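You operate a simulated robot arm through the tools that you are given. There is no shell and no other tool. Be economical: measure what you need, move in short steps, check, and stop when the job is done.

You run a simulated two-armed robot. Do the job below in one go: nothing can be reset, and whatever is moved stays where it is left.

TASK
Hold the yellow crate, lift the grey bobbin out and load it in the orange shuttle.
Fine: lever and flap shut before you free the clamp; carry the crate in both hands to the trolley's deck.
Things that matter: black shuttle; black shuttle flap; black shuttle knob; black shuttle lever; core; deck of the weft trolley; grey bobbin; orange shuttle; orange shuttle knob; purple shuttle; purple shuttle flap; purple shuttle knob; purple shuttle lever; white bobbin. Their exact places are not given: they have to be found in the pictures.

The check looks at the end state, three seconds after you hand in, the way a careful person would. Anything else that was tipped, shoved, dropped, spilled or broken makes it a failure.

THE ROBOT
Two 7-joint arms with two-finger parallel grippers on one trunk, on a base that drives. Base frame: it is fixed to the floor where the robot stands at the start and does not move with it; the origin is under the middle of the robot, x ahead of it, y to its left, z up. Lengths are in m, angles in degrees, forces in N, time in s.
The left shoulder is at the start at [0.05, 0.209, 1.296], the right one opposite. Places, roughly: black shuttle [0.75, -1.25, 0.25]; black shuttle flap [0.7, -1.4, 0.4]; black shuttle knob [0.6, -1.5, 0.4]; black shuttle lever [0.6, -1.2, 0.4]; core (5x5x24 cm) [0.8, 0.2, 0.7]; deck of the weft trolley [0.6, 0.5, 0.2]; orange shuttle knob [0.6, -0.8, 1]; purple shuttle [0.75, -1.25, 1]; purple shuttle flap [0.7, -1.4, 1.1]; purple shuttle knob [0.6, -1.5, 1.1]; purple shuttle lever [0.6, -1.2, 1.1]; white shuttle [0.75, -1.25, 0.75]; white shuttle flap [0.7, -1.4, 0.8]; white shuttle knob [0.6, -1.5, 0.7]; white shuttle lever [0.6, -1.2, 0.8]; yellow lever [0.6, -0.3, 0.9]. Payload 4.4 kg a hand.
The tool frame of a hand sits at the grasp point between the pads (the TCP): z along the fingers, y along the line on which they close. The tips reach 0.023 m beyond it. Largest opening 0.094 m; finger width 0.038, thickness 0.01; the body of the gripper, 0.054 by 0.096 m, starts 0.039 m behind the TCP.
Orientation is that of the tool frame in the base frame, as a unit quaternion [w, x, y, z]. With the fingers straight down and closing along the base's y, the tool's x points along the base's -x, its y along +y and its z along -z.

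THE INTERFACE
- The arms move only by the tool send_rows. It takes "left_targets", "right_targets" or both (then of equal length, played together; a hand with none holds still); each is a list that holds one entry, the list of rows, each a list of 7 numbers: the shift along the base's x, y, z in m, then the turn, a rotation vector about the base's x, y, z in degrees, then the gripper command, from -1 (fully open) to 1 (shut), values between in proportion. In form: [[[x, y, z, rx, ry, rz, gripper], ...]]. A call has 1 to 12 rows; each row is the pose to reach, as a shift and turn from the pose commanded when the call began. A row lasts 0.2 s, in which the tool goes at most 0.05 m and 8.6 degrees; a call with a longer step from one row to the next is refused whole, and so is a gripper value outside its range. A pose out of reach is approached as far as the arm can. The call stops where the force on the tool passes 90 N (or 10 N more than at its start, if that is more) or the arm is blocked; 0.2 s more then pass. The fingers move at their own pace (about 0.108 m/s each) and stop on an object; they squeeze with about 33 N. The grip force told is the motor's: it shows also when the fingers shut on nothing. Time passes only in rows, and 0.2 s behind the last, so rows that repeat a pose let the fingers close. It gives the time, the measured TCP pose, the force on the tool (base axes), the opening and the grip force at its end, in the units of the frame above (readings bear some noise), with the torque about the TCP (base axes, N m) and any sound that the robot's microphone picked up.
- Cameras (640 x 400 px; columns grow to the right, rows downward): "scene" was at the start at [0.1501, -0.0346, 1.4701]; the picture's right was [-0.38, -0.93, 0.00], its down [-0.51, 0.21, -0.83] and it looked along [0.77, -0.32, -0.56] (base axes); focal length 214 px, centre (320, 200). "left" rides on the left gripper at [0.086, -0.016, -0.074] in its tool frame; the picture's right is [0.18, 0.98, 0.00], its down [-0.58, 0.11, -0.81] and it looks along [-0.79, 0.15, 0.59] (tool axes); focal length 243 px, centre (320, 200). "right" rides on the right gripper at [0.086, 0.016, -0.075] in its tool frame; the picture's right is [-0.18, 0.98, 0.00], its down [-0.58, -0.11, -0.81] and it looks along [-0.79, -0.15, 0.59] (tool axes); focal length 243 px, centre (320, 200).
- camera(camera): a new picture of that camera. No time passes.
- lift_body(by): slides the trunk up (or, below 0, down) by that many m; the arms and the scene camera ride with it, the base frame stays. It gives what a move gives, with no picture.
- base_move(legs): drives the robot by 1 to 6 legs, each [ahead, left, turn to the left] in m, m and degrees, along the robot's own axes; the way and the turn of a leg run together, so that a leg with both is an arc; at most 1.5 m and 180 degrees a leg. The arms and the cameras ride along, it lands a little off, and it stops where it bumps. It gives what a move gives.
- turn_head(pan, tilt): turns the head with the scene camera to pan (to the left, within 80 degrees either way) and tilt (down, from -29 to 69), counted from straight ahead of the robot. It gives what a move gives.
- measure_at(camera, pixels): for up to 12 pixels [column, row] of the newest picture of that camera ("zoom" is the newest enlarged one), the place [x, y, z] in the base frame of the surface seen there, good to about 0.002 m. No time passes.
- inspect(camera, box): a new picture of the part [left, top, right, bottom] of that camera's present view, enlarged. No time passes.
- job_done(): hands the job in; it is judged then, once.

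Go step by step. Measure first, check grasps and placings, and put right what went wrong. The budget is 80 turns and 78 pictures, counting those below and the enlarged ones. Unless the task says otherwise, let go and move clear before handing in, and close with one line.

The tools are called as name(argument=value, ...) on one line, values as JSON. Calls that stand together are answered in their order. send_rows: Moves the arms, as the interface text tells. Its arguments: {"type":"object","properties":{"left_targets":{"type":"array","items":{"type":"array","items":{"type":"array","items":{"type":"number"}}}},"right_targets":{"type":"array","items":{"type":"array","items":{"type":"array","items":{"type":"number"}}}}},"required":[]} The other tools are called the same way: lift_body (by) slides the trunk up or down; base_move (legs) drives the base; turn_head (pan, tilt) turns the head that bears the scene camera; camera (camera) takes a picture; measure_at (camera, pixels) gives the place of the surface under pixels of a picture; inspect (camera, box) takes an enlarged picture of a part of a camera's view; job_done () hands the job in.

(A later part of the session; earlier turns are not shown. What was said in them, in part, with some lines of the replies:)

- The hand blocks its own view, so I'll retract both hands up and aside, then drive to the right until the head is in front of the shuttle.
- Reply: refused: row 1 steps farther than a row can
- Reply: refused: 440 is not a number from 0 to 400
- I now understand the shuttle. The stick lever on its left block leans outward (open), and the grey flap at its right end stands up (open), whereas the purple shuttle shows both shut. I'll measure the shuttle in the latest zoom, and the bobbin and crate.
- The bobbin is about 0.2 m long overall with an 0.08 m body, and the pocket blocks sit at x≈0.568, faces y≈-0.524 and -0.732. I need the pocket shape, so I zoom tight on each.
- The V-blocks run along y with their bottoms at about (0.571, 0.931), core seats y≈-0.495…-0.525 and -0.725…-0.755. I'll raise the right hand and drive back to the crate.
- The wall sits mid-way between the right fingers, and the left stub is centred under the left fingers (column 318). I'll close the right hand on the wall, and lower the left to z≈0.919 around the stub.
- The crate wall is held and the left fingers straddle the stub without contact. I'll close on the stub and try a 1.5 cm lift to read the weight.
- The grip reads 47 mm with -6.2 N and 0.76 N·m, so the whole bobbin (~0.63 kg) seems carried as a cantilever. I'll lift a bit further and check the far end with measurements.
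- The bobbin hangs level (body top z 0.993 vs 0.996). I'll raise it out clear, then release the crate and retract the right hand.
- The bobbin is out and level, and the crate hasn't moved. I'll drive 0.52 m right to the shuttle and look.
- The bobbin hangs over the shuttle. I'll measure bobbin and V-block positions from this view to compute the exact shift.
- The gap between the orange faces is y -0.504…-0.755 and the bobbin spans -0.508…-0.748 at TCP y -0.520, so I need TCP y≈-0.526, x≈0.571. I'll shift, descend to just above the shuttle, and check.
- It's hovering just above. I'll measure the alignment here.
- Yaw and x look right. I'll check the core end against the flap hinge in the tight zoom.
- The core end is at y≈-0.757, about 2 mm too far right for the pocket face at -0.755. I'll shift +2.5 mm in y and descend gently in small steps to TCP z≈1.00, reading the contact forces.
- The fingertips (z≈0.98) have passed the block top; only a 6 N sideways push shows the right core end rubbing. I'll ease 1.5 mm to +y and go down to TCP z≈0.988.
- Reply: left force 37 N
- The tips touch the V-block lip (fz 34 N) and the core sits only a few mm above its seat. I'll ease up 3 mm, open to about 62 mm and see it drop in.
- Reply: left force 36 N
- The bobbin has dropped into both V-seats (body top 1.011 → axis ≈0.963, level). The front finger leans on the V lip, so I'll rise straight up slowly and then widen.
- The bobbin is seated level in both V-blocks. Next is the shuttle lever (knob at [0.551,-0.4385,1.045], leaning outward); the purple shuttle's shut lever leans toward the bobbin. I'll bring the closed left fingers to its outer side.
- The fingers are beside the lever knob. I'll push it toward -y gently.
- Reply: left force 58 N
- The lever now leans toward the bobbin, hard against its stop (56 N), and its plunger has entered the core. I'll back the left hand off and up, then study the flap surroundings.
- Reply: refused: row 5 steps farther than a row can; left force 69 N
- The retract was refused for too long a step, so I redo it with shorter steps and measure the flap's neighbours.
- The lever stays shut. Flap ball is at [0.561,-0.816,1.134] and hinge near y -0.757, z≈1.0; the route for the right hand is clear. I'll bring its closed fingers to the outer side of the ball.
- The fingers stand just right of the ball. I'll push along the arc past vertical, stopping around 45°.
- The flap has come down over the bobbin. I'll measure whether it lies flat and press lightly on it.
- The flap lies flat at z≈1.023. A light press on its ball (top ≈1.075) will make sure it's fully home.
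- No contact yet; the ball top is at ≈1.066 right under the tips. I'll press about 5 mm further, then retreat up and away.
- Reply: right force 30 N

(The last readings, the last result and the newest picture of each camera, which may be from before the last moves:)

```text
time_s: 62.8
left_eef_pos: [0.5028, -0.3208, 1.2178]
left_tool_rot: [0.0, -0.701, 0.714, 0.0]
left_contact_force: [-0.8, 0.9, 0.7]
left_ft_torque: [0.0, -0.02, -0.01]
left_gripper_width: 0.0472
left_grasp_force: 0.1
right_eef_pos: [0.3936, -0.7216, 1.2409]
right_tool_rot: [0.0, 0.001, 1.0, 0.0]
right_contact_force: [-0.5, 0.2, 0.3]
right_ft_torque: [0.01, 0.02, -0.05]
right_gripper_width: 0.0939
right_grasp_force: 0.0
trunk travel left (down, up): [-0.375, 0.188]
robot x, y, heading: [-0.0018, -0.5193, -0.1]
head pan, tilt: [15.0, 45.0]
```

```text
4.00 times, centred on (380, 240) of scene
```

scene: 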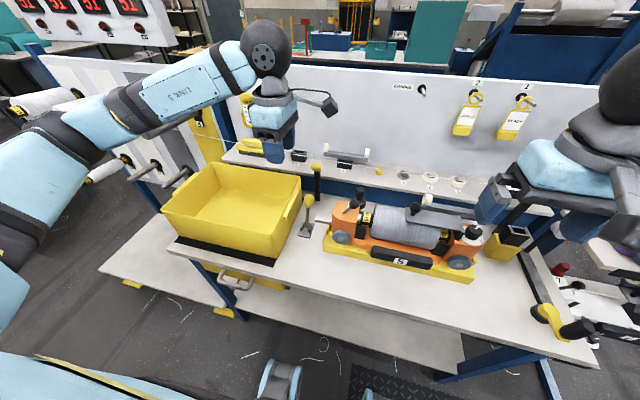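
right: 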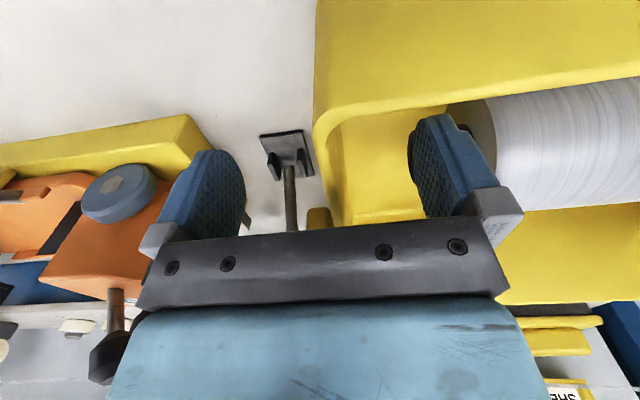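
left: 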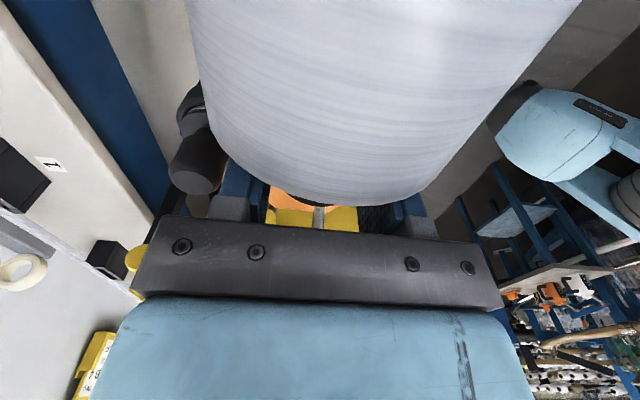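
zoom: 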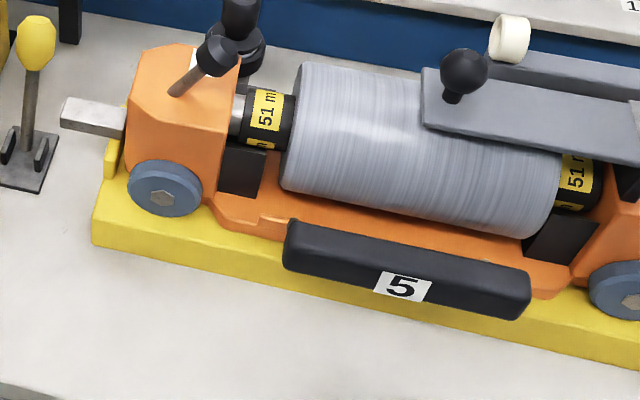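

The flap took a 29 N press and sits flat; lever and flap are shut. Now the clamp lever (yellow, at (37,42) in the zoom): I'll measure its tilt and hinge.

measure_at(camera="zoom", pixels=[[37, 42], [36, 20], [32, 85], [29, 110], [27, 135], [10, 145], [46, 148], [30, 180], [5, 180], [85, 110], [115, 118], [60, 140]])

inspect(camera="scene", box=[280, 180, 350, 245])

```text
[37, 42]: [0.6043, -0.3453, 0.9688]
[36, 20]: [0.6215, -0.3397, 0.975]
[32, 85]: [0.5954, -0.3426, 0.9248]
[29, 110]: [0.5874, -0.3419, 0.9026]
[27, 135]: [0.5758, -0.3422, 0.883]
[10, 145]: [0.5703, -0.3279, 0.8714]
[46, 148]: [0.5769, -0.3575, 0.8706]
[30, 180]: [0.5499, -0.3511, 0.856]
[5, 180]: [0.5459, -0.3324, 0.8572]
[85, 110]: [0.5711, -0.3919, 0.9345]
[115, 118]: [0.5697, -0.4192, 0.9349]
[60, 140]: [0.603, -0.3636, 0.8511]
```

```text
6.15 times, centred on (315, 212) of scene
```

zoom: 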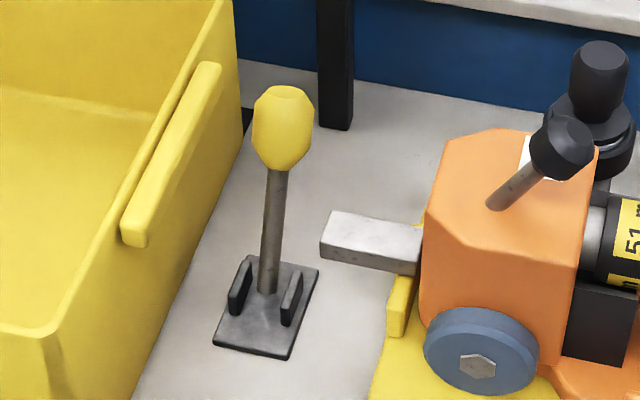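

The clamp lever leans away (hinge ≈[0.571,-0.343,0.868], ball ≈[0.615,-0.343,0.97]), so freeing it means pulling the ball toward the robot. I'll place the left hand loosely open (55 mm) around the ball.

send_rows(left_targets=[[[0.04, -0.01, 0, 0, 0, 0, -0.17], [0.08, -0.018, 0, 0, 0, 0, -0.17], [0.112, -0.023, -0.01, 0, 0, 0, -0.17], [0.112, -0.023, -0.055, 0, 0, 0, -0.17], [0.112, -0.023, -0.1, 0, 0, 0, -0.17], [0.112, -0.023, -0.145, 0, 0, 0, -0.17], [0.112, -0.023, -0.18, 0, 0, 0, -0.17], [0.112, -0.023, -0.18, 0, 0, 0, -0.17]]])

inspect(camera="scene", box=[260, 150, 360, 250])

```text
time_s: 64.6
left_eef_pos: [0.6164, -0.3481, 1.0366]
left_tool_rot: [0.0, -0.701, 0.713, 0.0]
left_contact_force: [0.3, 0.1, 1.1]
left_ft_torque: [-0.02, 0.01, 0.0]
left_gripper_width: 0.0551
left_grasp_force: 0.0
right_eef_pos: [0.3925, -0.7212, 1.2406]
right_tool_rot: [0.0, 0.001, 1.0, 0.001]
right_contact_force: [0.1, 0.6, -1.0]
right_ft_torque: [0.02, -0.02, 0.01]
right_gripper_width: 0.0939
right_grasp_force: 0.0
trunk travel left (down, up): [-0.375, 0.188]
robot x, y, heading: [-0.002, -0.5219, -0.3]
head pan, tilt: [15.0, 45.0]
```

```text
4.00 times, centred on (310, 200) of scene
```

zoom: 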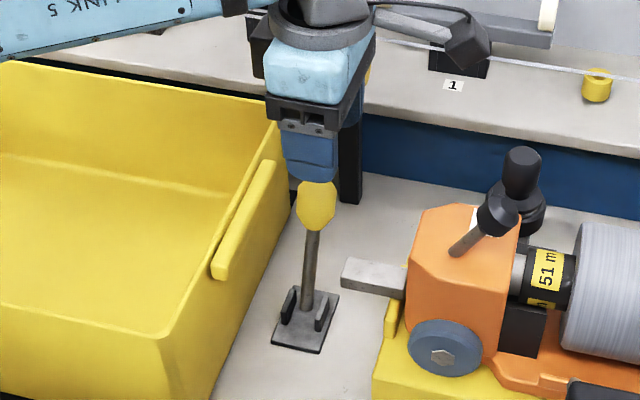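

Fingers are above the ball, aligned. I'll descend 68 mm around it.

send_rows(left_targets=[[[0, 0.003, -0.02, 0, 0, 0, -0.17], [0, 0.003, -0.04, 0, 0, 0, -0.17], [0, 0.003, -0.06, 0, 0, 0, -0.17], [0, 0.003, -0.068, 0, 0, 0, -0.17], [0, 0.003, -0.068, 0, 0, 0, -0.17]]])

```text
time_s: 65.8
left_eef_pos: [0.6172, -0.3462, 0.9705]
left_tool_rot: [0.0, -0.701, 0.713, 0.0]
left_contact_force: [0.0, -0.4, 0.4]
left_ft_torque: [0.01, 0.01, 0.05]
left_gripper_width: 0.055
left_grasp_force: 0.1
right_eef_pos: [0.3938, -0.7212, 1.2397]
right_tool_rot: [0.0, 0.001, 1.0, 0.0]
right_contact_force: [-0.9, 0.6, 0.1]
right_ft_torque: [0.0, 0.03, 0.0]
right_gripper_width: 0.0941
right_grasp_force: 0.1
trunk travel left (down, up): [-0.375, 0.188]
robot x, y, heading: [0.0029, -0.5223, -0.0]
head pan, tilt: [15.0, 45.0]
```

No contact on the way down. Now I pull the lever toward the robot by about 0.1 m.

send_rows(left_targets=[[[-0.0125, 0, 0.002, 0, 0, 0, -0.17], [-0.025, 0, 0.004, 0, 0, 0, -0.17], [-0.0375, 0, 0.005, 0, 0, 0, -0.17], [-0.05, 0, 0.006, 0, 0, 0, -0.17], [-0.0625, 0, 0.005, 0, 0, 0, -0.17], [-0.075, 0, 0.003, 0, 0, 0, -0.17], [-0.0875, 0, 0.001, 0, 0, 0, -0.17], [-0.1, 0, 0, 0, 0, 0, -0.17], [-0.105, 0, 0, 0, 0, 0, -0.17]]])

inspect(camera="scene", box=[260, 150, 360, 250])

```text
time_s: 67.8
left_eef_pos: [0.5157, -0.3443, 0.9712]
left_tool_rot: [0.001, -0.701, 0.713, 0.0]
left_contact_force: [17.5, -2.4, -1.7]
left_ft_torque: [-0.02, -0.36, -0.18]
left_gripper_width: 0.0627
left_grasp_force: 8.7
right_eef_pos: [0.3937, -0.7216, 1.24]
right_tool_rot: [-0.001, 0.0, 1.0, 0.0]
right_contact_force: [0.5, 0.5, -0.1]
right_ft_torque: [-0.02, -0.02, -0.01]
right_gripper_width: 0.0941
right_grasp_force: 0.1
trunk travel left (down, up): [-0.375, 0.188]
robot x, y, heading: [0.0008, -0.5216, 0.0]
head pan, tilt: [15.0, 45.0]
```

```text
4.00 times, centred on (310, 200) of scene
```

zoom: 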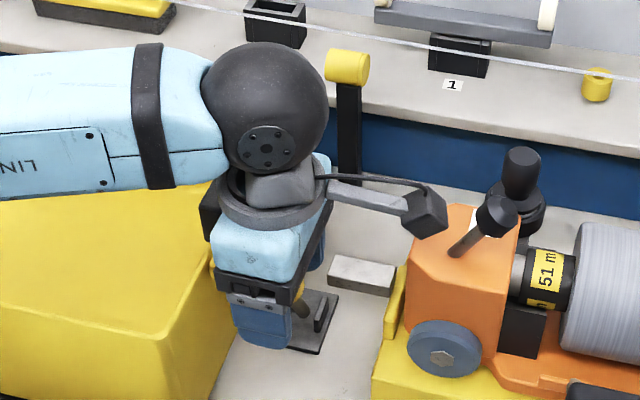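

The silver tongue has withdrawn from the shuttle (gap at (330-395,275)), so the clamp is free. I'll release the lever, rise, and turn the left hand back to its normal yaw.

send_rows(left_targets=[[[0.007, 0, 0, 0, 0, 0, -0.17], [0.01, 0, 0.02, 0, 0, 0, -0.17], [0.01, 0, 0.06, 0, 0, 0, -0.17], [0.01, 0, 0.1, 0, 0, 0, -0.17], [0.01, 0.01, 0.14, 0, 0, 0, -0.17], [0.01, 0.04, 0.18, 0, 0, 0, -0.17], [0, 0.08, 0.2, 0, 0, 0, -0.17], [0, 0.12, 0.22, 0, 0, 0, -0.17]]])

send_rows(left_targets=[[[0, 0.02, 0, 0, 0, -8.3, -0.17], [0, 0.04, 0, 0, 0, -16.6, -0.17], [0, 0.06, 0, 0, 0, -24.9, -0.17], [0, 0.08, 0, 0, 0, -33.2, -0.17], [0, 0.1, 0, 0, 0, -41.5, -0.17], [0, 0.1, 0, 0, 0, -49.8, -0.17], [0, 0.1, 0, 0, 0, -58.1, -0.17], [0, 0.1, 0, 0, 0, -66.4, -0.17], [0, 0.1, 0, 0, 0, -74.7, -0.17], [0, 0.1, 0, 0, 0, -83, -0.17], [0, 0.1, 0, 0, 0, -90.9, -0.17], [0, 0.1, 0, 0, 0, -90.9, -0.17]]])

base_move(legs=[[0, 0.41, 0]])

turn_head(pan=0, tilt=50)

camera(camera="scene")

```text
time_s: 69.6
left_eef_pos: [0.5091, -0.2213, 1.1867]
left_tool_rot: [0.0, -0.701, 0.713, -0.001]
left_contact_force: [-0.3, -0.1, 0.3]
left_ft_torque: [0.01, -0.02, 0.01]
left_gripper_width: 0.055
left_grasp_force: 0.1
right_eef_pos: [0.3916, -0.7208, 1.2412]
right_tool_rot: [0.0, 0.001, 1.0, -0.001]
right_contact_force: [-1.4, 0.0, 0.2]
right_ft_torque: [-0.03, -0.03, 0.01]
right_gripper_width: 0.0942
right_grasp_force: 0.0
trunk travel left (down, up): [-0.375, 0.188]
robot x, y, heading: [0.0018, -0.5196, -0.4]
head pan, tilt: [15.0, 45.0]
```

```text
time_s: 72.2
left_eef_pos: [0.5116, -0.1248, 1.1906]
left_tool_rot: [0.0, 0.018, 1.0, 0.0]
left_contact_force: [0.1, 0.1, 0.6]
left_ft_torque: [0.02, 0.02, 0.01]
left_gripper_width: 0.0548
left_grasp_force: 0.0
right_eef_pos: [0.3929, -0.7222, 1.24]
right_tool_rot: [0.0, 0.001, 1.0, 0.0]
right_contact_force: [0.5, 1.1, -0.3]
right_ft_torque: [0.01, 0.03, -0.01]
right_gripper_width: 0.094
right_grasp_force: 0.0
trunk travel left (down, up): [-0.375, 0.188]
robot x, y, heading: [-0.0017, -0.5246, -0.0]
head pan, tilt: [15.0, 45.0]
```

```text
time_s: 76.3
left_eef_pos: [0.5072, 0.2883, 1.1917]
left_tool_rot: [0.0, 0.013, 1.0, 0.0]
left_contact_force: [-0.1, 0.4, 0.2]
left_ft_torque: [-0.01, -0.01, -0.02]
left_gripper_width: 0.0551
left_grasp_force: 0.1
right_eef_pos: [0.3942, -0.3093, 1.2402]
right_tool_rot: [0.001, -0.003, 1.0, 0.0]
right_contact_force: [-1.3, 0.0, 0.2]
right_ft_torque: [0.0, 0.0, -0.04]
right_gripper_width: 0.0941
right_grasp_force: 0.1
trunk travel left (down, up): [-0.375, 0.188]
robot x, y, heading: [0.0002, -0.1148, 0.3]
head pan, tilt: [15.0, 45.0]
```

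```text
time_s: 77.1
left_eef_pos: [0.5079, 0.2878, 1.1901]
left_tool_rot: [-0.001, 0.012, 1.0, -0.001]
left_contact_force: [-0.6, -0.5, 0.2]
left_ft_torque: [-0.01, 0.01, 0.0]
left_gripper_width: 0.0551
left_grasp_force: 0.0
right_eef_pos: [0.3939, -0.3091, 1.2399]
right_tool_rot: [0.0, -0.004, 1.0, 0.0]
right_contact_force: [0.2, -0.6, 0.3]
right_ft_torque: [0.02, 0.0, 0.01]
right_gripper_width: 0.0941
right_grasp_force: 0.1
trunk travel left (down, up): [-0.375, 0.188]
robot x, y, heading: [-0.0012, -0.1111, 0.4]
head pan, tilt: [0.0, 50.0]
```

```text
15 pictures are left
```

scene: 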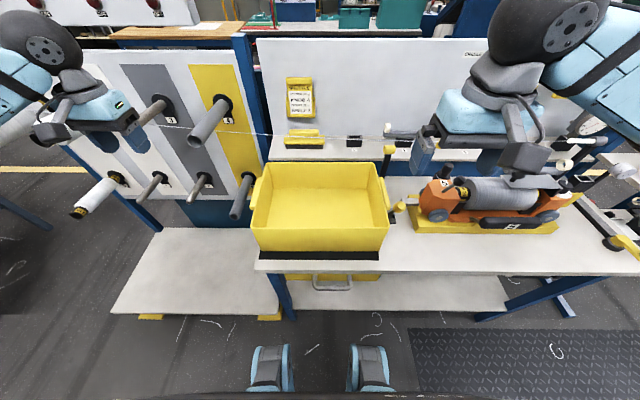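

Good view again. I'll measure the crate's end pads and rim, and the pegs near the trolley.

measure_at(camera="scene", pixels=[[256, 180], [252, 205], [260, 177], [262, 165], [381, 178], [389, 205], [385, 185], [376, 163], [236, 215], [192, 200], [195, 143], [143, 198]])

inspect(camera="scene", box=[230, 140, 430, 270])

measure_at(camera="zoom", pixels=[[72, 155], [75, 185], [95, 180], [65, 215], [85, 210], [82, 130], [494, 130], [510, 190], [487, 180], [545, 205], [500, 160], [520, 215]])

```text
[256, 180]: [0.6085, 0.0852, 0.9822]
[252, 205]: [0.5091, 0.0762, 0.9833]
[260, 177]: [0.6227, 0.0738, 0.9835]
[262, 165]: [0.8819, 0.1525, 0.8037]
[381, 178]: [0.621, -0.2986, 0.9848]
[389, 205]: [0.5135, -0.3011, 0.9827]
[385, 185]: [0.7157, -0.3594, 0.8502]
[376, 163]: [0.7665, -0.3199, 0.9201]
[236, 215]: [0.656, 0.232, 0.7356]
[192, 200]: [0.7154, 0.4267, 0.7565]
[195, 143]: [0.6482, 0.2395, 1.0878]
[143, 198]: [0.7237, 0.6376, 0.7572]
```

```text
3.08 times, centred on (330, 205) of scene
```

zoom: 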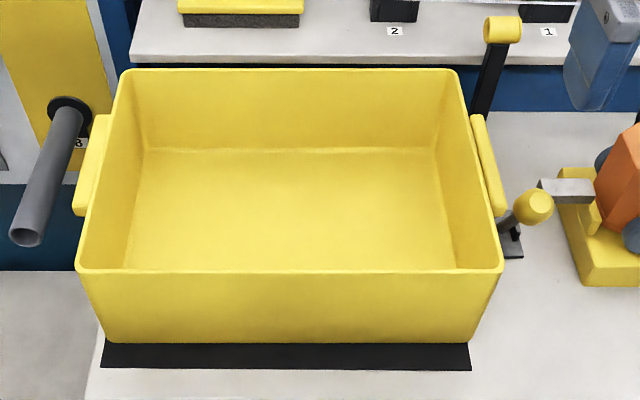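

```text
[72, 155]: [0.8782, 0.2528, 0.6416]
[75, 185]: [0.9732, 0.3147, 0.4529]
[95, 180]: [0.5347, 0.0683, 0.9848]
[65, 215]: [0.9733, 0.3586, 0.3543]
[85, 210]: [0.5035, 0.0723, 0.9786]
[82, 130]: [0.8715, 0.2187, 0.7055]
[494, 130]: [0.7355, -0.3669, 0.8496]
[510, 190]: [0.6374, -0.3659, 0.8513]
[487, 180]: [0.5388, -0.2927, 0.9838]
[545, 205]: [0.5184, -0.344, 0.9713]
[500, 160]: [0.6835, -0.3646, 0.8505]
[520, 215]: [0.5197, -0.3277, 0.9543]
```

The pads span x≈0.51–0.62 with wall+pad centred at y≈0.079 and y≈-0.292. I'll bring both hands above them, 55 mm open.

send_rows(left_targets=[[[0, -0.04, 0, 0, 0, 0.5, -0.17], [0, -0.08, 0, 0, 0, 1, -0.17], [0, -0.125, 0, 0, 0, 1.4, -0.17], [0.01, -0.165, 0, 0, 0, 1.4, -0.17], [0.03, -0.195, 0, 0, 0, 1.4, -0.17], [0.05, -0.209, -0.02, 0, 0, 1.4, -0.17], [0.06, -0.209, -0.06, 0, 0, 1.4, -0.17], [0.06, -0.209, -0.1, 0, 0, 1.4, -0.17], [0.06, -0.209, -0.14, 0, 0, 1.4, -0.17], [0.06, -0.209, -0.155, 0, 0, 1.4, -0.17], [0.06, -0.209, -0.155, 0, 0, 1.4, -0.17]]], right_targets=[[[0.03, 0.005, 0, 0, 0, -0.5, -0.17], [0.06, 0.01, 0, 0, 0, -0.5, -0.17], [0.09, 0.017, 0, 0, 0, -0.5, -0.17], [0.12, 0.017, -0.02, 0, 0, -0.5, -0.17], [0.15, 0.017, -0.05, 0, 0, -0.5, -0.17], [0.174, 0.017, -0.08, 0, 0, -0.5, -0.17], [0.174, 0.017, -0.12, 0, 0, -0.5, -0.17], [0.174, 0.017, -0.16, 0, 0, -0.5, -0.17], [0.174, 0.017, -0.195, 0, 0, -0.5, -0.17], [0.174, 0.017, -0.205, 0, 0, -0.5, -0.17], [0.174, 0.017, -0.205, 0, 0, -0.5, -0.17]]])

inspect(camera="scene", box=[220, 110, 430, 270])

```text
time_s: 79.5
left_eef_pos: [0.568, 0.0808, 1.0337]
left_tool_rot: [0.0, 0.0, 1.0, 0.0]
left_contact_force: [-0.4, -0.2, 0.5]
left_ft_torque: [0.01, -0.01, -0.02]
left_gripper_width: 0.055
left_grasp_force: 0.0
right_eef_pos: [0.5652, -0.2931, 1.0349]
right_tool_rot: [-0.001, 0.002, 1.0, 0.0]
right_contact_force: [0.4, 0.1, -0.2]
right_ft_torque: [0.0, -0.02, -0.03]
right_gripper_width: 0.0549
right_grasp_force: 0.1
trunk travel left (down, up): [-0.375, 0.188]
robot x, y, heading: [-0.0052, -0.112, 0.5]
head pan, tilt: [0.0, 50.0]
```

```text
2.50 times, centred on (325, 190) of scene
```

zoom: 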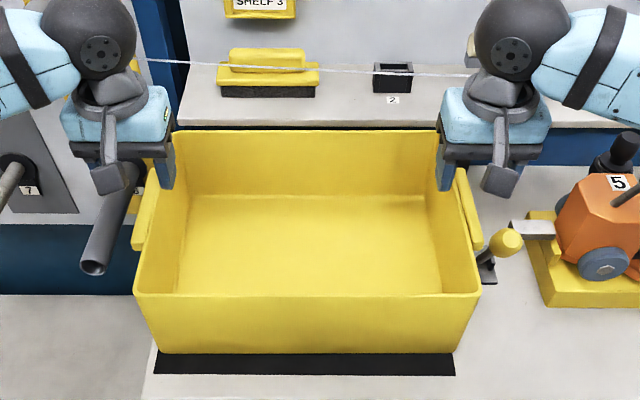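

Both hands are over the end walls. I'll descend 70 mm and close on wall plus pad.

send_rows(left_targets=[[[0, -0.001, -0.025, 0, 0, 0, -0.17], [0, -0.001, -0.05, 0, 0, 0, -0.17], [0, -0.001, -0.07, 0, 0, 0, -0.17], [0, -0.001, -0.07, 0, 0, 0, -0.17], [0, -0.001, -0.07, 0, 0, 0, 0.3], [0, -0.001, -0.07, 0, 0, 0, 1], [0, -0.001, -0.07, 0, 0, 0, 1], [0, -0.001, -0.07, 0, 0, 0, 1]]], right_targets=[[[0, 0.001, -0.025, 0, 0, 0, -0.17], [0.002, 0.001, -0.05, 0, 0, 0, -0.17], [0.002, 0.001, -0.07, 0, 0, 0, -0.17], [0.002, 0.001, -0.07, 0, 0, 0, -0.17], [0.002, 0.001, -0.07, 0, 0, 0, 0.3], [0.002, 0.001, -0.07, 0, 0, 0, 1], [0.002, 0.001, -0.07, 0, 0, 0, 1], [0.002, 0.001, -0.07, 0, 0, 0, 1]]])

```text
time_s: 81.3
left_eef_pos: [0.5686, 0.079, 0.966]
left_tool_rot: [0.0, -0.001, 1.0, 0.0]
left_contact_force: [7.0, -6.2, -0.2]
left_ft_torque: [-0.31, 0.68, 1.44]
left_gripper_width: 0.0211
left_grasp_force: 32.4
right_eef_pos: [0.5702, -0.2919, 0.9668]
right_tool_rot: [0.0, 0.0, 1.0, -0.001]
right_contact_force: [-9.4, 2.7, 0.3]
right_ft_torque: [0.34, -0.97, 1.4]
right_gripper_width: 0.0211
right_grasp_force: 32.5
trunk travel left (down, up): [-0.375, 0.188]
robot x, y, heading: [-0.0074, -0.1144, 0.3]
head pan, tilt: [0.0, 50.0]
```

Both grips read 21 mm at 32 N. I'll lift 4 cm together and check.

send_rows(left_targets=[[[0, 0, 0.01, 0, 0, 0, 1], [0, 0, 0.02, 0, 0, 0, 1], [0, 0, 0.03, 0, 0, 0, 1], [0, 0, 0.04, 0, 0, 0, 1], [0, 0, 0.04, 0, 0, 0, 1]]], right_targets=[[[0, 0, 0.01, 0, 0, 0, 1], [0, 0, 0.02, 0, 0, 0, 1], [0, 0, 0.03, 0, 0, 0, 1], [0, 0, 0.04, 0, 0, 0, 1], [0, 0, 0.04, 0, 0, 0, 1]]])

inspect(camera="scene", box=[220, 110, 430, 270])

```text
time_s: 82.5
left_eef_pos: [0.5705, 0.0784, 1.0055]
left_tool_rot: [0.0, -0.001, 1.0, 0.0]
left_contact_force: [6.7, -5.5, -0.2]
left_ft_torque: [-1.1, -0.12, 1.07]
left_gripper_width: 0.0212
left_grasp_force: 33.1
right_eef_pos: [0.5708, -0.2917, 1.0063]
right_tool_rot: [-0.001, 0.001, 1.0, -0.001]
right_contact_force: [-6.1, 4.7, -7.3]
right_ft_torque: [-0.43, 0.12, 1.23]
right_gripper_width: 0.021
right_grasp_force: 32.6
trunk travel left (down, up): [-0.375, 0.188]
robot x, y, heading: [-0.0053, -0.114, 0.3]
head pan, tilt: [0.0, 50.0]
```

```text
2.50 times, centred on (325, 190) of scene
```

zoom: 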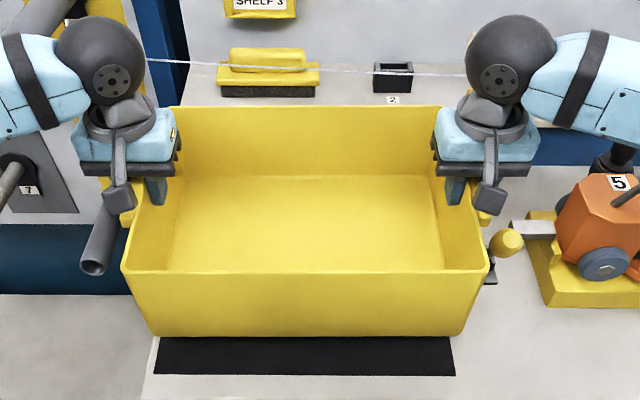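

The crate is lifted level and weighs under 1 kg; the mat stays on the bench. I'll raise 6 cm more and back off straight.

send_rows(left_targets=[[[0, 0, 0.015, 0, 0, 0, 1], [0, 0, 0.03, 0, 0, 0, 1], [0, 0, 0.045, 0, 0, 0, 1], [0, 0, 0.06, 0, 0, 0, 1], [0, 0, 0.06, 0, 0, 0, 1]]], right_targets=[[[0, 0, 0.015, 0, 0, 0, 1], [0, 0, 0.03, 0, 0, 0, 1], [0, 0, 0.045, 0, 0, 0, 1], [0, 0, 0.06, 0, 0, 0, 1], [0, 0, 0.06, 0, 0, 0, 1]]])

base_move(legs=[[-0.38, 0, -0.3]])

turn_head(pan=35, tilt=40)

camera(camera="scene")

```text
time_s: 83.7
left_eef_pos: [0.5716, 0.0805, 1.0645]
left_tool_rot: [-0.001, -0.002, 1.0, 0.0]
left_contact_force: [5.8, 17.8, -2.0]
left_ft_torque: [-0.89, 0.34, 1.09]
left_gripper_width: 0.0213
left_grasp_force: 33.6
right_eef_pos: [0.5723, -0.2906, 1.0652]
right_tool_rot: [0.0, 0.002, 1.0, -0.002]
right_contact_force: [-5.6, -17.9, -6.0]
right_ft_torque: [0.3, -0.31, 1.31]
right_gripper_width: 0.0211
right_grasp_force: 33.1
trunk travel left (down, up): [-0.375, 0.188]
robot x, y, heading: [-0.0055, -0.1105, 0.4]
head pan, tilt: [0.0, 50.0]
```

```text
time_s: 86.1
left_eef_pos: [0.1846, 0.0704, 1.0657]
left_tool_rot: [0.0, 0.008, 1.0, 0.002]
left_contact_force: [6.9, 46.1, -2.9]
left_ft_torque: [-0.81, 0.17, 0.86]
left_gripper_width: 0.0214
left_grasp_force: 33.1
right_eef_pos: [0.1812, -0.3009, 1.0654]
right_tool_rot: [0.0, 0.01, 1.0, -0.002]
right_contact_force: [-6.2, -47.6, -2.6]
right_ft_torque: [0.45, -0.25, 1.23]
right_gripper_width: 0.0212
right_grasp_force: 33.0
trunk travel left (down, up): [-0.375, 0.188]
robot x, y, heading: [-0.3889, -0.1149, -0.7]
head pan, tilt: [0.0, 50.0]
```

```text
time_s: 87.1
left_eef_pos: [0.1859, 0.0702, 1.0638]
left_tool_rot: [0.0, 0.008, 1.0, 0.001]
left_contact_force: [5.2, 4.4, -2.8]
left_ft_torque: [-0.97, 0.43, 0.77]
left_gripper_width: 0.0212
left_grasp_force: 32.8
right_eef_pos: [0.1821, -0.3005, 1.0646]
right_tool_rot: [-0.001, 0.011, 1.0, -0.002]
right_contact_force: [-6.0, -4.2, -5.8]
right_ft_torque: [0.29, -0.41, 1.42]
right_gripper_width: 0.021
right_grasp_force: 32.5
trunk travel left (down, up): [-0.375, 0.188]
robot x, y, heading: [-0.3908, -0.1081, -0.8]
head pan, tilt: [35.0, 40.0]
```

```text
11 pictures are left
```

scene: 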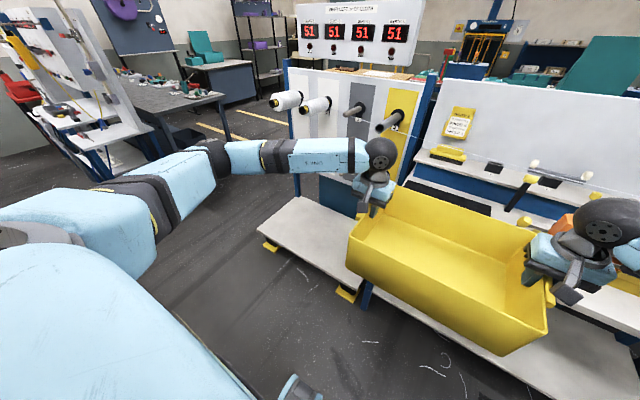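

The crate rides level. Before driving left, I'll measure the deck corners and the table on the left for clearance.

measure_at(camera="scene", pixels=[[262, 232], [354, 282], [300, 205], [340, 210], [220, 97], [160, 145], [95, 150], [280, 240], [365, 215], [270, 98], [150, 200]])

```text
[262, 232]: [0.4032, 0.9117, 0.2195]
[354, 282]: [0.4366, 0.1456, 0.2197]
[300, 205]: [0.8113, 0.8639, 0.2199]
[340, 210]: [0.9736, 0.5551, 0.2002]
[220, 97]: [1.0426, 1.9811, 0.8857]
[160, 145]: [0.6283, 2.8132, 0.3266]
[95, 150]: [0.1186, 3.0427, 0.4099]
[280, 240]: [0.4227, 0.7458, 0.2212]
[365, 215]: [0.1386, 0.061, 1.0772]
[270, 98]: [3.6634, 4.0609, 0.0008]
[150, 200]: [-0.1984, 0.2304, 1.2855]
```

The deck spans x 0.41–0.9, y 0.12–0.91 at z 0.22 and the way is clear. I'll drive 0.63 m left, then lower the trunk.

base_move(legs=[[0, 0.32, 0.4], [0, 0.31, 0.4]])

lift_body(by=-0.18)

lift_body(by=-0.19)

turn_head(pan=0, tilt=45)

camera(camera="scene")

```text
time_s: 89.8
left_eef_pos: [0.1882, 0.3234, 1.0624]
left_tool_rot: [-0.001, 0.002, 1.0, -0.001]
left_contact_force: [3.1, 3.8, -2.9]
left_ft_torque: [-0.84, 0.24, -0.31]
left_gripper_width: 0.0208
left_grasp_force: 32.9
right_eef_pos: [0.186, -0.0467, 1.0633]
right_tool_rot: [-0.002, 0.002, 1.0, -0.003]
right_contact_force: [-2.5, -3.6, -4.2]
right_ft_torque: [0.38, -0.22, 1.18]
right_gripper_width: 0.0208
right_grasp_force: 33.2
trunk travel left (down, up): [-0.375, 0.188]
robot x, y, heading: [-0.3814, 0.1274, -0.2]
head pan, tilt: [35.0, 40.0]
stopped in leg 1: the robot was blocked; the commanded pose is now the measured one
```

```text
time_s: 91.8
left_eef_pos: [0.1884, 0.3215, 0.8838]
left_tool_rot: [0.0, 0.001, 1.0, 0.001]
left_contact_force: [4.2, 3.0, -1.5]
left_ft_torque: [-0.84, -0.21, 0.18]
left_gripper_width: 0.0209
left_grasp_force: 32.8
right_eef_pos: [0.1854, -0.0503, 0.8848]
right_tool_rot: [-0.001, 0.005, 1.0, -0.001]
right_contact_force: [-4.0, -2.5, -5.4]
right_ft_torque: [0.34, 0.14, 1.27]
right_gripper_width: 0.0209
right_grasp_force: 33.4
trunk travel left (down, up): [-0.195, 0.368]
robot x, y, heading: [-0.3863, 0.1334, 0.2]
head pan, tilt: [35.0, 40.0]
```

```text
time_s: 93.9
left_eef_pos: [0.1886, 0.3218, 0.6939]
left_tool_rot: [0.0, 0.002, 1.0, 0.001]
left_contact_force: [3.8, 3.1, -2.7]
left_ft_torque: [-0.86, -0.21, 0.21]
left_gripper_width: 0.0208
left_grasp_force: 32.3
right_eef_pos: [0.1859, -0.051, 0.694]
right_tool_rot: [0.0, 0.005, 1.0, -0.002]
right_contact_force: [-3.7, -3.6, -4.9]
right_ft_torque: [0.29, 0.17, 1.28]
right_gripper_width: 0.0209
right_grasp_force: 33.1
trunk travel left (down, up): [-0.005, 0.558]
robot x, y, heading: [-0.3821, 0.133, 0.2]
head pan, tilt: [35.0, 40.0]
```

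```text
time_s: 94.9
left_eef_pos: [0.1889, 0.3205, 0.6931]
left_tool_rot: [-0.001, 0.001, 1.0, 0.002]
left_contact_force: [4.0, 2.9, -1.6]
left_ft_torque: [-0.88, 0.01, 0.29]
left_gripper_width: 0.0207
left_grasp_force: 32.8
right_eef_pos: [0.186, -0.0497, 0.6952]
right_tool_rot: [-0.001, 0.005, 1.0, -0.002]
right_contact_force: [-3.7, -3.0, -5.0]
right_ft_torque: [0.3, 0.03, 1.27]
right_gripper_width: 0.0209
right_grasp_force: 32.8
trunk travel left (down, up): [-0.005, 0.558]
robot x, y, heading: [-0.3875, 0.1329, 0.1]
head pan, tilt: [0.0, 45.0]
```

```text
10 pictures are left
```

scene: 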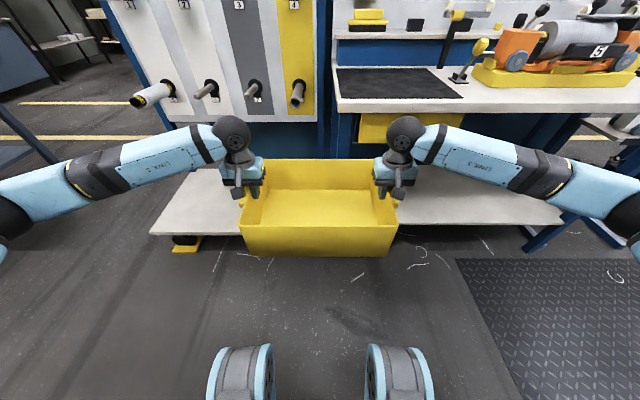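

The base was blocked after 0.24 m of leftward travel. I'll look left to see what is there.

turn_head(pan=78, tilt=35)

camera(camera="scene")

```text
time_s: 96.4
left_eef_pos: [0.1883, 0.3205, 0.6936]
left_tool_rot: [-0.001, 0.001, 1.0, 0.0]
left_contact_force: [4.2, 3.4, -1.6]
left_ft_torque: [-0.86, 0.04, 0.17]
left_gripper_width: 0.021
left_grasp_force: 33.3
right_eef_pos: [0.1854, -0.0487, 0.6939]
right_tool_rot: [-0.001, 0.005, 1.0, -0.002]
right_contact_force: [-4.0, -2.0, -4.7]
right_ft_torque: [0.29, -0.12, 1.27]
right_gripper_width: 0.0208
right_grasp_force: 33.3
trunk travel left (down, up): [-0.005, 0.558]
robot x, y, heading: [-0.3873, 0.1311, 0.2]
head pan, tilt: [78.0, 35.0]
```

```text
9 pictures are left
```

scene: 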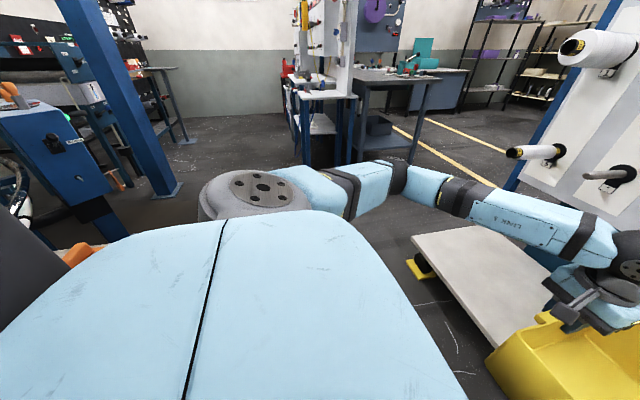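

There is a machine at the rear left ((80,255), (60,160)) close to the base. I'll measure it.

measure_at(camera="scene", pixels=[[78, 256], [30, 270], [60, 160], [105, 215], [20, 240], [165, 190], [110, 245], [5, 330], [120, 180], [430, 262], [400, 200]])

```text
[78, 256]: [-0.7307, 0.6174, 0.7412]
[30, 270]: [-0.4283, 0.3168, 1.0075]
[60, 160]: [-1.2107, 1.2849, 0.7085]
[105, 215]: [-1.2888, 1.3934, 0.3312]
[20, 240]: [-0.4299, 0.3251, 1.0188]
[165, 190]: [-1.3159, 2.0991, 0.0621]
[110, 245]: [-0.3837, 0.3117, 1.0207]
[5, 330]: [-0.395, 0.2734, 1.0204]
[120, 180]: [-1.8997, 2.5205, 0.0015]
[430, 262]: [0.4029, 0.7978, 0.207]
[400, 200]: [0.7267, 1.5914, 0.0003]
```

The obstruction is behind-left (-0.73, 0.62), so moving forward first should clear it. I'll creep 7 cm ahead (crate stays short of the deck edge) and then left.

base_move(legs=[[0.07, 0, 0], [0, 0.25, 0]])

```text
time_s: 99.8
left_eef_pos: [0.258, 0.5745, 0.6935]
left_tool_rot: [-0.001, 0.002, 1.0, 0.001]
left_contact_force: [3.5, 3.2, -1.4]
left_ft_torque: [-0.82, -0.02, 0.19]
left_gripper_width: 0.021
left_grasp_force: 32.9
right_eef_pos: [0.2554, 0.2035, 0.6941]
right_tool_rot: [-0.002, 0.006, 1.0, -0.002]
right_contact_force: [-3.7, -2.7, -5.0]
right_ft_torque: [0.31, 0.02, 1.28]
right_gripper_width: 0.021
right_grasp_force: 33.4
trunk travel left (down, up): [-0.005, 0.558]
robot x, y, heading: [-0.3164, 0.3911, 0.0]
head pan, tilt: [78.0, 35.0]
```

That worked: the crate centre is at y≈0.39. I'll go a bit more left and forward, then lower the hands toward deck height.

base_move(legs=[[0.03, 0.11, 0]])

send_rows(left_targets=[[[0, 0, -0.03, 0, 0, 0, 1], [0, 0, -0.06, 0, 0, 0, 1], [0, 0, -0.09, 0, 0, 0, 1], [0, 0, -0.12, 0, 0, 0, 1], [0, 0, -0.15, 0, 0, 0, 1], [0, 0, -0.18, 0, 0, 0, 1], [0, 0, -0.2, 0, 0, 0, 1], [0, 0, -0.2, 0, 0, 0, 1]]], right_targets=[[[0, 0, -0.03, 0, 0, 0, 1], [0, 0, -0.06, 0, 0, 0, 1], [0, 0, -0.09, 0, 0, 0, 1], [0, 0, -0.12, 0, 0, 0, 1], [0, 0, -0.15, 0, 0, 0, 1], [0, 0, -0.18, 0, 0, 0, 1], [0, 0, -0.2, 0, 0, 0, 1], [0, 0, -0.2, 0, 0, 0, 1]]])

turn_head(pan=-10, tilt=45)

camera(camera="scene")

```text
time_s: 101.5
left_eef_pos: [0.2873, 0.6822, 0.6937]
left_tool_rot: [0.001, 0.003, 1.0, -0.001]
left_contact_force: [4.0, 3.6, -2.4]
left_ft_torque: [-0.85, 0.04, 0.03]
left_gripper_width: 0.0211
left_grasp_force: 32.7
right_eef_pos: [0.2852, 0.3118, 0.6955]
right_tool_rot: [0.0, 0.007, 1.0, -0.003]
right_contact_force: [-4.3, -2.4, -5.0]
right_ft_torque: [0.39, -0.02, 1.3]
right_gripper_width: 0.0209
right_grasp_force: 32.6
trunk travel left (down, up): [-0.005, 0.558]
robot x, y, heading: [-0.2861, 0.4972, 0.0]
head pan, tilt: [78.0, 35.0]
```

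```text
time_s: 103.3
left_eef_pos: [0.2889, 0.6802, 0.4901]
left_tool_rot: [-0.001, 0.003, 1.0, 0.001]
left_contact_force: [-6.0, 13.1, 0.1]
left_ft_torque: [-1.14, -0.53, -1.32]
left_gripper_width: 0.0214
left_grasp_force: 32.5
right_eef_pos: [0.2818, 0.3096, 0.494]
right_tool_rot: [-0.001, 0.007, 1.0, -0.002]
right_contact_force: [5.3, -12.6, -6.1]
right_ft_torque: [-0.15, 0.56, -0.79]
right_gripper_width: 0.0207
right_grasp_force: 32.9
trunk travel left (down, up): [-0.005, 0.558]
robot x, y, heading: [-0.2834, 0.4952, -0.3]
head pan, tilt: [78.0, 35.0]
```

```text
time_s: 104.9
left_eef_pos: [0.291, 0.6801, 0.4913]
left_tool_rot: [-0.001, 0.004, 1.0, 0.001]
left_contact_force: [-6.6, 20.3, -1.4]
left_ft_torque: [-0.86, 0.48, -1.31]
left_gripper_width: 0.0213
left_grasp_force: 33.4
right_eef_pos: [0.2823, 0.3095, 0.495]
right_tool_rot: [-0.002, 0.007, 1.0, -0.002]
right_contact_force: [5.3, -20.0, -5.9]
right_ft_torque: [0.0, -0.46, -0.97]
right_gripper_width: 0.0207
right_grasp_force: 33.5
trunk travel left (down, up): [-0.005, 0.558]
robot x, y, heading: [-0.283, 0.4916, -0.5]
head pan, tilt: [-10.0, 45.0]
```

```text
8 pictures are left
```

scene: 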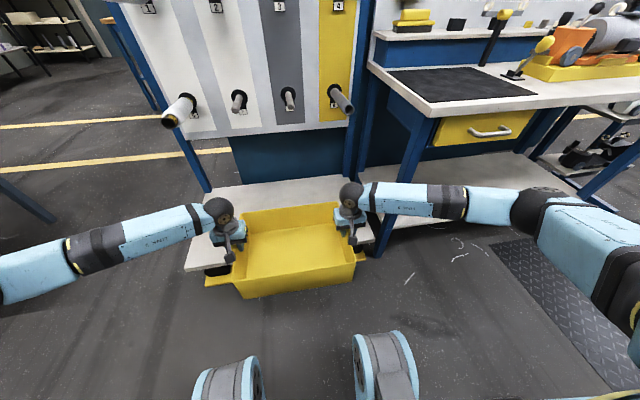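

The crate hangs level at z≈0.49. The right forearm may meet the bench leg (400,170) when I go forward, so I'll measure the forearm and the leg.

measure_at(camera="scene", pixels=[[410, 198], [470, 203], [535, 205], [500, 205], [408, 160], [372, 150], [395, 95], [215, 262], [375, 232], [165, 120], [240, 105], [345, 105]])

```text
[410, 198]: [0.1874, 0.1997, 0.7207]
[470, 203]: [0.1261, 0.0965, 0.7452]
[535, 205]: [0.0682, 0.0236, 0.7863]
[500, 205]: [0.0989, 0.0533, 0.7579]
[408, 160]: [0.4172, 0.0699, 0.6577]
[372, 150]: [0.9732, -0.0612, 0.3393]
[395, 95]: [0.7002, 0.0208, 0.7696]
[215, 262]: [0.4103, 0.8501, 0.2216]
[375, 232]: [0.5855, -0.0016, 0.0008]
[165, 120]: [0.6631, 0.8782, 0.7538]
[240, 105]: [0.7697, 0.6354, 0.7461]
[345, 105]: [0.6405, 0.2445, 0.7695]
```

The right elbow (0.08, 0.03) would reach the bench front edge (x 0.417, y 0.07) if I drove straight, so I'll place the crate 0.15 m further left. I lower the crate to just above deck height, then go forward, left.

send_rows(left_targets=[[[0, 0, -0.025, 0, 0, 0, 1], [0, 0, -0.05, 0, 0, 0, 1], [0, 0, -0.075, 0, 0, 0, 1], [0, 0, -0.1, 0, 0, 0, 1], [0, 0, -0.12, 0, 0, 0, 1], [0, 0, -0.12, 0, 0, 0, 1]]], right_targets=[[[0, 0, -0.025, 0, 0, 0, 1], [0, 0, -0.05, 0, 0, 0, 1], [0, 0, -0.075, 0, 0, 0, 1], [0, 0, -0.1, 0, 0, 0, 1], [0, 0, -0.12, 0, 0, 0, 1], [0, 0, -0.12, 0, 0, 0, 1]]])

base_move(legs=[[0.15, 0, 0.3], [0, 0.15, 0]])

camera(camera="scene")

```text
time_s: 106.3
left_eef_pos: [0.2885, 0.6816, 0.3764]
left_tool_rot: [-0.001, 0.003, 1.0, 0.001]
left_contact_force: [0.6, 18.8, -5.8]
left_ft_torque: [0.08, 0.05, -0.7]
left_gripper_width: 0.0211
left_grasp_force: 32.7
right_eef_pos: [0.2838, 0.3112, 0.3704]
right_tool_rot: [-0.002, 0.006, 1.0, -0.002]
right_contact_force: [-0.2, -18.7, -0.5]
right_ft_torque: [1.16, -0.06, 0.59]
right_gripper_width: 0.021
right_grasp_force: 33.4
trunk travel left (down, up): [-0.005, 0.558]
robot x, y, heading: [-0.2876, 0.495, 0.2]
head pan, tilt: [-10.0, 45.0]
```

```text
time_s: 109.2
left_eef_pos: [0.4399, 0.8306, 0.3758]
left_tool_rot: [-0.001, 0.001, 1.0, 0.001]
left_contact_force: [0.0, 14.5, -6.3]
left_ft_torque: [0.16, -0.07, -0.81]
left_gripper_width: 0.0208
left_grasp_force: 32.6
right_eef_pos: [0.437, 0.4597, 0.3719]
right_tool_rot: [-0.002, 0.003, 1.0, -0.002]
right_contact_force: [0.3, -15.3, -0.7]
right_ft_torque: [1.11, 0.08, 0.67]
right_gripper_width: 0.0209
right_grasp_force: 32.9
trunk travel left (down, up): [-0.005, 0.558]
robot x, y, heading: [-0.1354, 0.6408, 0.0]
head pan, tilt: [-10.0, 45.0]
```

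```text
7 pictures are left
```

scene: 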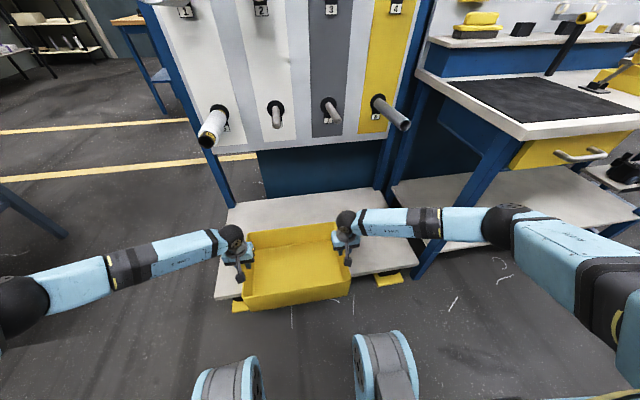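

Both hands are holding well. I'll check the right elbow against the bench corner before the last 0.135 m.

measure_at(camera="scene", pixels=[[440, 210], [480, 210], [500, 207], [510, 215], [530, 205], [485, 235], [500, 150], [455, 205], [522, 135], [300, 300], [250, 303], [385, 225]])

```text
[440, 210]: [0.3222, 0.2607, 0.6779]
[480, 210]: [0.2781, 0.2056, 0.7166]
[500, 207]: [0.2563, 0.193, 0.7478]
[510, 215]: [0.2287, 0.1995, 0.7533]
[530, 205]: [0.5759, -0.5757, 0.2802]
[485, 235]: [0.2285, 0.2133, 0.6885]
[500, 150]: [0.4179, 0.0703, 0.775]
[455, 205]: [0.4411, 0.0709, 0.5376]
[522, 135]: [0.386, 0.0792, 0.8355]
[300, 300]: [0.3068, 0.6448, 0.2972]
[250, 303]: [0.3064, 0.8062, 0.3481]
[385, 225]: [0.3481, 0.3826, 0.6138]
```

The elbow (y≥0.12) stays clear of the bench corner (y 0.08). Driving the last 0.14 m forward.

base_move(legs=[[0.145, 0, 0]])

camera(camera="scene")

```text
time_s: 110.5
left_eef_pos: [0.5859, 0.8325, 0.3761]
left_tool_rot: [-0.001, 0.0, 1.0, 0.001]
left_contact_force: [1.1, 1.5, -7.6]
left_ft_torque: [0.34, -0.1, -0.68]
left_gripper_width: 0.0209
left_grasp_force: 32.7
right_eef_pos: [0.5849, 0.4613, 0.371]
right_tool_rot: [0.0, 0.002, 1.0, -0.002]
right_contact_force: [-0.3, -1.7, 0.8]
right_ft_torque: [1.1, 0.03, 0.89]
right_gripper_width: 0.0212
right_grasp_force: 32.3
trunk travel left (down, up): [-0.005, 0.558]
robot x, y, heading: [0.0157, 0.6419, 0.2]
head pan, tilt: [-10.0, 45.0]
```

```text
6 pictures are left
```

scene: 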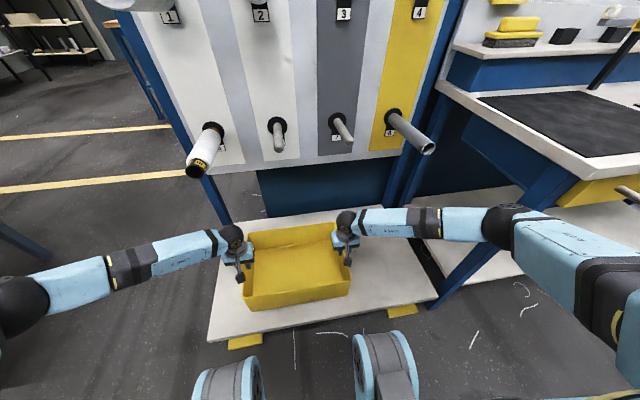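

The crate is over the deck. I'll lower it about 4 cm until the deck carries it.

send_rows(left_targets=[[[0, 0, -0.01, 0, 0, 0, 1], [0, 0, -0.02, 0, 0, 0, 1], [0, 0, -0.03, 0, 0, 0, 1], [0, 0, -0.037, 0, 0, 0, 1], [0, 0, -0.042, 0, 0, 0, 1], [0, 0, -0.042, 0, 0, 0, 1]]], right_targets=[[[0, 0, -0.01, 0, 0, 0, 1], [0, 0, -0.02, 0, 0, 0, 1], [0, 0, -0.03, 0, 0, 0, 1], [0, 0, -0.035, 0, 0, 0, 1], [0, 0, -0.038, 0, 0, 0, 1], [0, 0, -0.038, 0, 0, 0, 1]]])

inspect(camera="scene", box=[200, 200, 400, 330])

measure_at(camera="zoom", pixels=[[140, 355], [480, 300], [300, 150], [350, 205], [200, 215], [145, 310], [475, 270]])

```text
time_s: 111.9
left_eef_pos: [0.5865, 0.8317, 0.3346]
left_tool_rot: [0.0, 0.001, 1.0, 0.001]
left_contact_force: [-0.4, 2.6, 8.3]
left_ft_torque: [-1.01, 0.75, -0.73]
left_gripper_width: 0.021
left_grasp_force: 32.8
right_eef_pos: [0.5841, 0.4611, 0.3344]
right_tool_rot: [-0.001, 0.002, 1.0, -0.001]
right_contact_force: [-0.4, -4.6, -6.1]
right_ft_torque: [0.15, 0.81, 1.2]
right_gripper_width: 0.021
right_grasp_force: 33.3
trunk travel left (down, up): [-0.005, 0.558]
robot x, y, heading: [0.0163, 0.6406, 0.1]
head pan, tilt: [-10.0, 45.0]
```

```text
3.08 times, centred on (300, 265) of scene
```

zoom: 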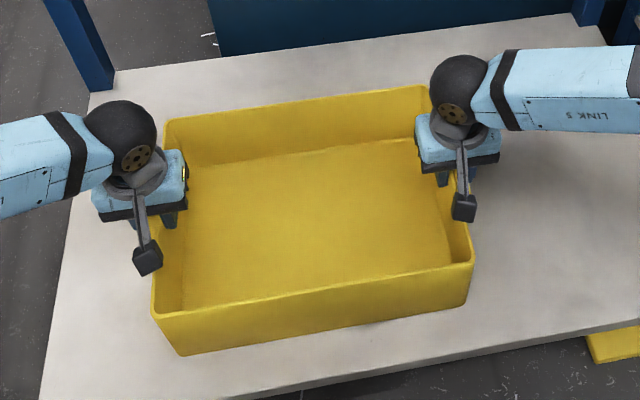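

```text
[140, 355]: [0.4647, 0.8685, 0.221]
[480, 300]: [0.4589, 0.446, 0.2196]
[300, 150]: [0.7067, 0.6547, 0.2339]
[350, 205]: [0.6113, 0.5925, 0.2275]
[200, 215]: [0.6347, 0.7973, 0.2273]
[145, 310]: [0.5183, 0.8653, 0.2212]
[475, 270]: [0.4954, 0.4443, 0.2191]
```

The crate floor reads 0.2275 (deck 0.2205 + ≈0.008), so it's down. I'll ease the right hand 2 mm lower, open both hands to 55 mm and rise straight up.

send_rows(left_targets=[[[0, 0, 0, 0, 0, 0, 1], [0, 0, 0, 0, 0, 0, 0.4], [0, 0, 0, 0, 0, 0, 0], [0, 0, 0, 0, 0, 0, -0.17], [0, 0, 0, 0, 0, 0, -0.17], [0, 0, 0.02, 0, 0, 0, -0.17], [0, 0, 0.05, 0, 0, 0, -0.17], [0, 0, 0.08, 0, 0, 0, -0.17], [0, 0, 0.1, 0, 0, 0, -0.17]]], right_targets=[[[0, 0, -0.002, 0, 0, 0, 1], [0, 0, -0.002, 0, 0, 0, 0.4], [0, 0, -0.002, 0, 0, 0, 0], [0, 0, -0.002, 0, 0, 0, -0.17], [0, 0, -0.002, 0, 0, 0, -0.17], [0, 0, 0.02, 0, 0, 0, -0.17], [0, 0, 0.05, 0, 0, 0, -0.17], [0, 0, 0.08, 0, 0, 0, -0.17], [0, 0, 0.1, 0, 0, 0, -0.17]]])

base_move(legs=[[-0.2, 0, 0]])

camera(camera="scene")

```text
time_s: 113.9
left_eef_pos: [0.5833, 0.8316, 0.4333]
left_tool_rot: [-0.002, 0.001, 1.0, 0.002]
left_contact_force: [0.0, -0.4, 0.4]
left_ft_torque: [0.03, -0.03, 0.01]
left_gripper_width: 0.055
left_grasp_force: 0.0
right_eef_pos: [0.5846, 0.4588, 0.4334]
right_tool_rot: [-0.001, 0.003, 1.0, -0.002]
right_contact_force: [0.1, -0.2, -0.4]
right_ft_torque: [-0.02, 0.02, 0.01]
right_gripper_width: 0.055
right_grasp_force: 0.1
trunk travel left (down, up): [-0.005, 0.558]
robot x, y, heading: [0.0129, 0.6417, 0.0]
head pan, tilt: [-10.0, 45.0]
```

```text
time_s: 115.5
left_eef_pos: [0.3841, 0.8327, 0.4333]
left_tool_rot: [0.0, 0.0, 1.0, 0.001]
left_contact_force: [0.0, -0.8, 0.1]
left_ft_torque: [-0.03, 0.0, -0.02]
left_gripper_width: 0.055
left_grasp_force: 0.0
right_eef_pos: [0.384, 0.4598, 0.4341]
right_tool_rot: [-0.002, 0.002, 1.0, -0.002]
right_contact_force: [-0.6, -1.1, -1.0]
right_ft_torque: [0.02, 0.03, 0.0]
right_gripper_width: 0.0552
right_grasp_force: 0.0
trunk travel left (down, up): [-0.005, 0.558]
robot x, y, heading: [-0.1826, 0.6412, 0.0]
head pan, tilt: [-10.0, 45.0]
```

```text
4 pictures are left
```

scene: 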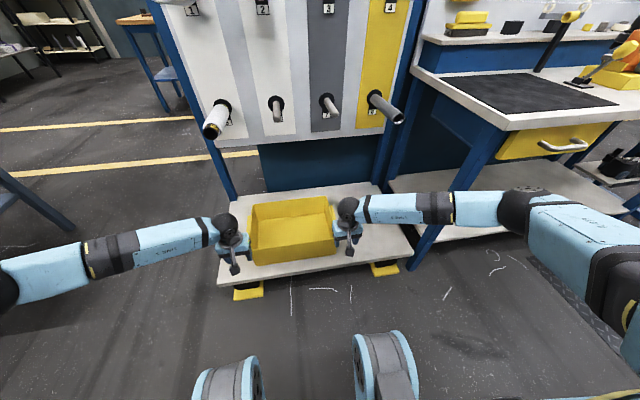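

The crate stands on the deck and the hands are clear. One last look at the shuttle from a raised trunk.

lift_body(by=0.37)

turn_head(pan=-55, tilt=25)

camera(camera="scene")

```text
time_s: 119.1
left_eef_pos: [0.3836, 0.8329, 0.8043]
left_tool_rot: [-0.002, 0.0, 1.0, 0.001]
left_contact_force: [-0.3, -0.4, 0.9]
left_ft_torque: [0.02, -0.01, 0.01]
left_gripper_width: 0.0547
left_grasp_force: 0.1
right_eef_pos: [0.3854, 0.4602, 0.8021]
right_tool_rot: [0.0, 0.002, 1.0, -0.002]
right_contact_force: [0.1, 0.1, 0.1]
right_ft_torque: [0.0, 0.01, 0.0]
right_gripper_width: 0.0548
right_grasp_force: 0.1
trunk travel left (down, up): [-0.375, 0.188]
robot x, y, heading: [-0.1888, 0.6417, 0.3]
head pan, tilt: [-10.0, 45.0]
```

```text
time_s: 120.2
left_eef_pos: [0.3835, 0.8329, 0.8036]
left_tool_rot: [0.0, -0.001, 1.0, 0.001]
left_contact_force: [-0.1, -0.9, 0.0]
left_ft_torque: [0.01, -0.04, 0.02]
left_gripper_width: 0.055
left_grasp_force: 0.1
right_eef_pos: [0.385, 0.4597, 0.8033]
right_tool_rot: [-0.001, 0.002, 1.0, -0.002]
right_contact_force: [0.3, -0.4, 1.1]
right_ft_torque: [0.0, -0.01, 0.0]
right_gripper_width: 0.0548
right_grasp_force: 0.1
trunk travel left (down, up): [-0.375, 0.188]
robot x, y, heading: [-0.1824, 0.6395, 0.2]
head pan, tilt: [-55.0, 25.0]
```

```text
3 pictures are left
```

scene: 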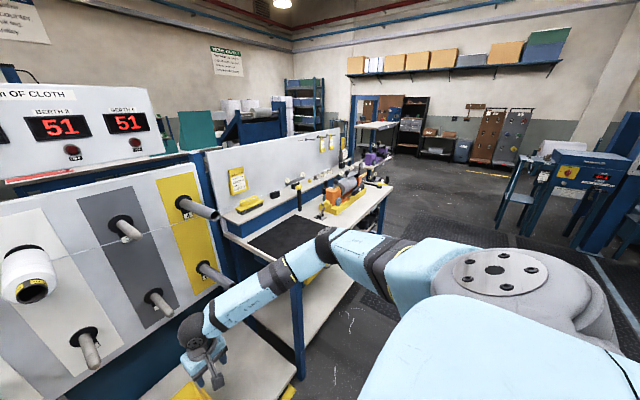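

inspect(camera="scene", box=[295, 140, 395, 220])

```text
5.00 times, centred on (345, 180) of scene
```

zoom: 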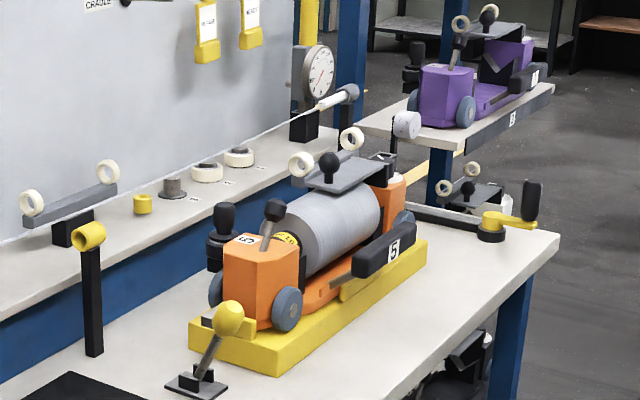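

The picture shows the bobbin seated, lever and flap shut like the purple shuttle's, the clamp lever thrown free and nothing else disturbed. I'm handing in.

job_done()

```text
The job is handed in.
```

The grey bobbin is loaded in the orange shuttle. Its lever and flap were shut before I freed the clamp, and I carried the yellow crate in both hands onto the trolley's deck.
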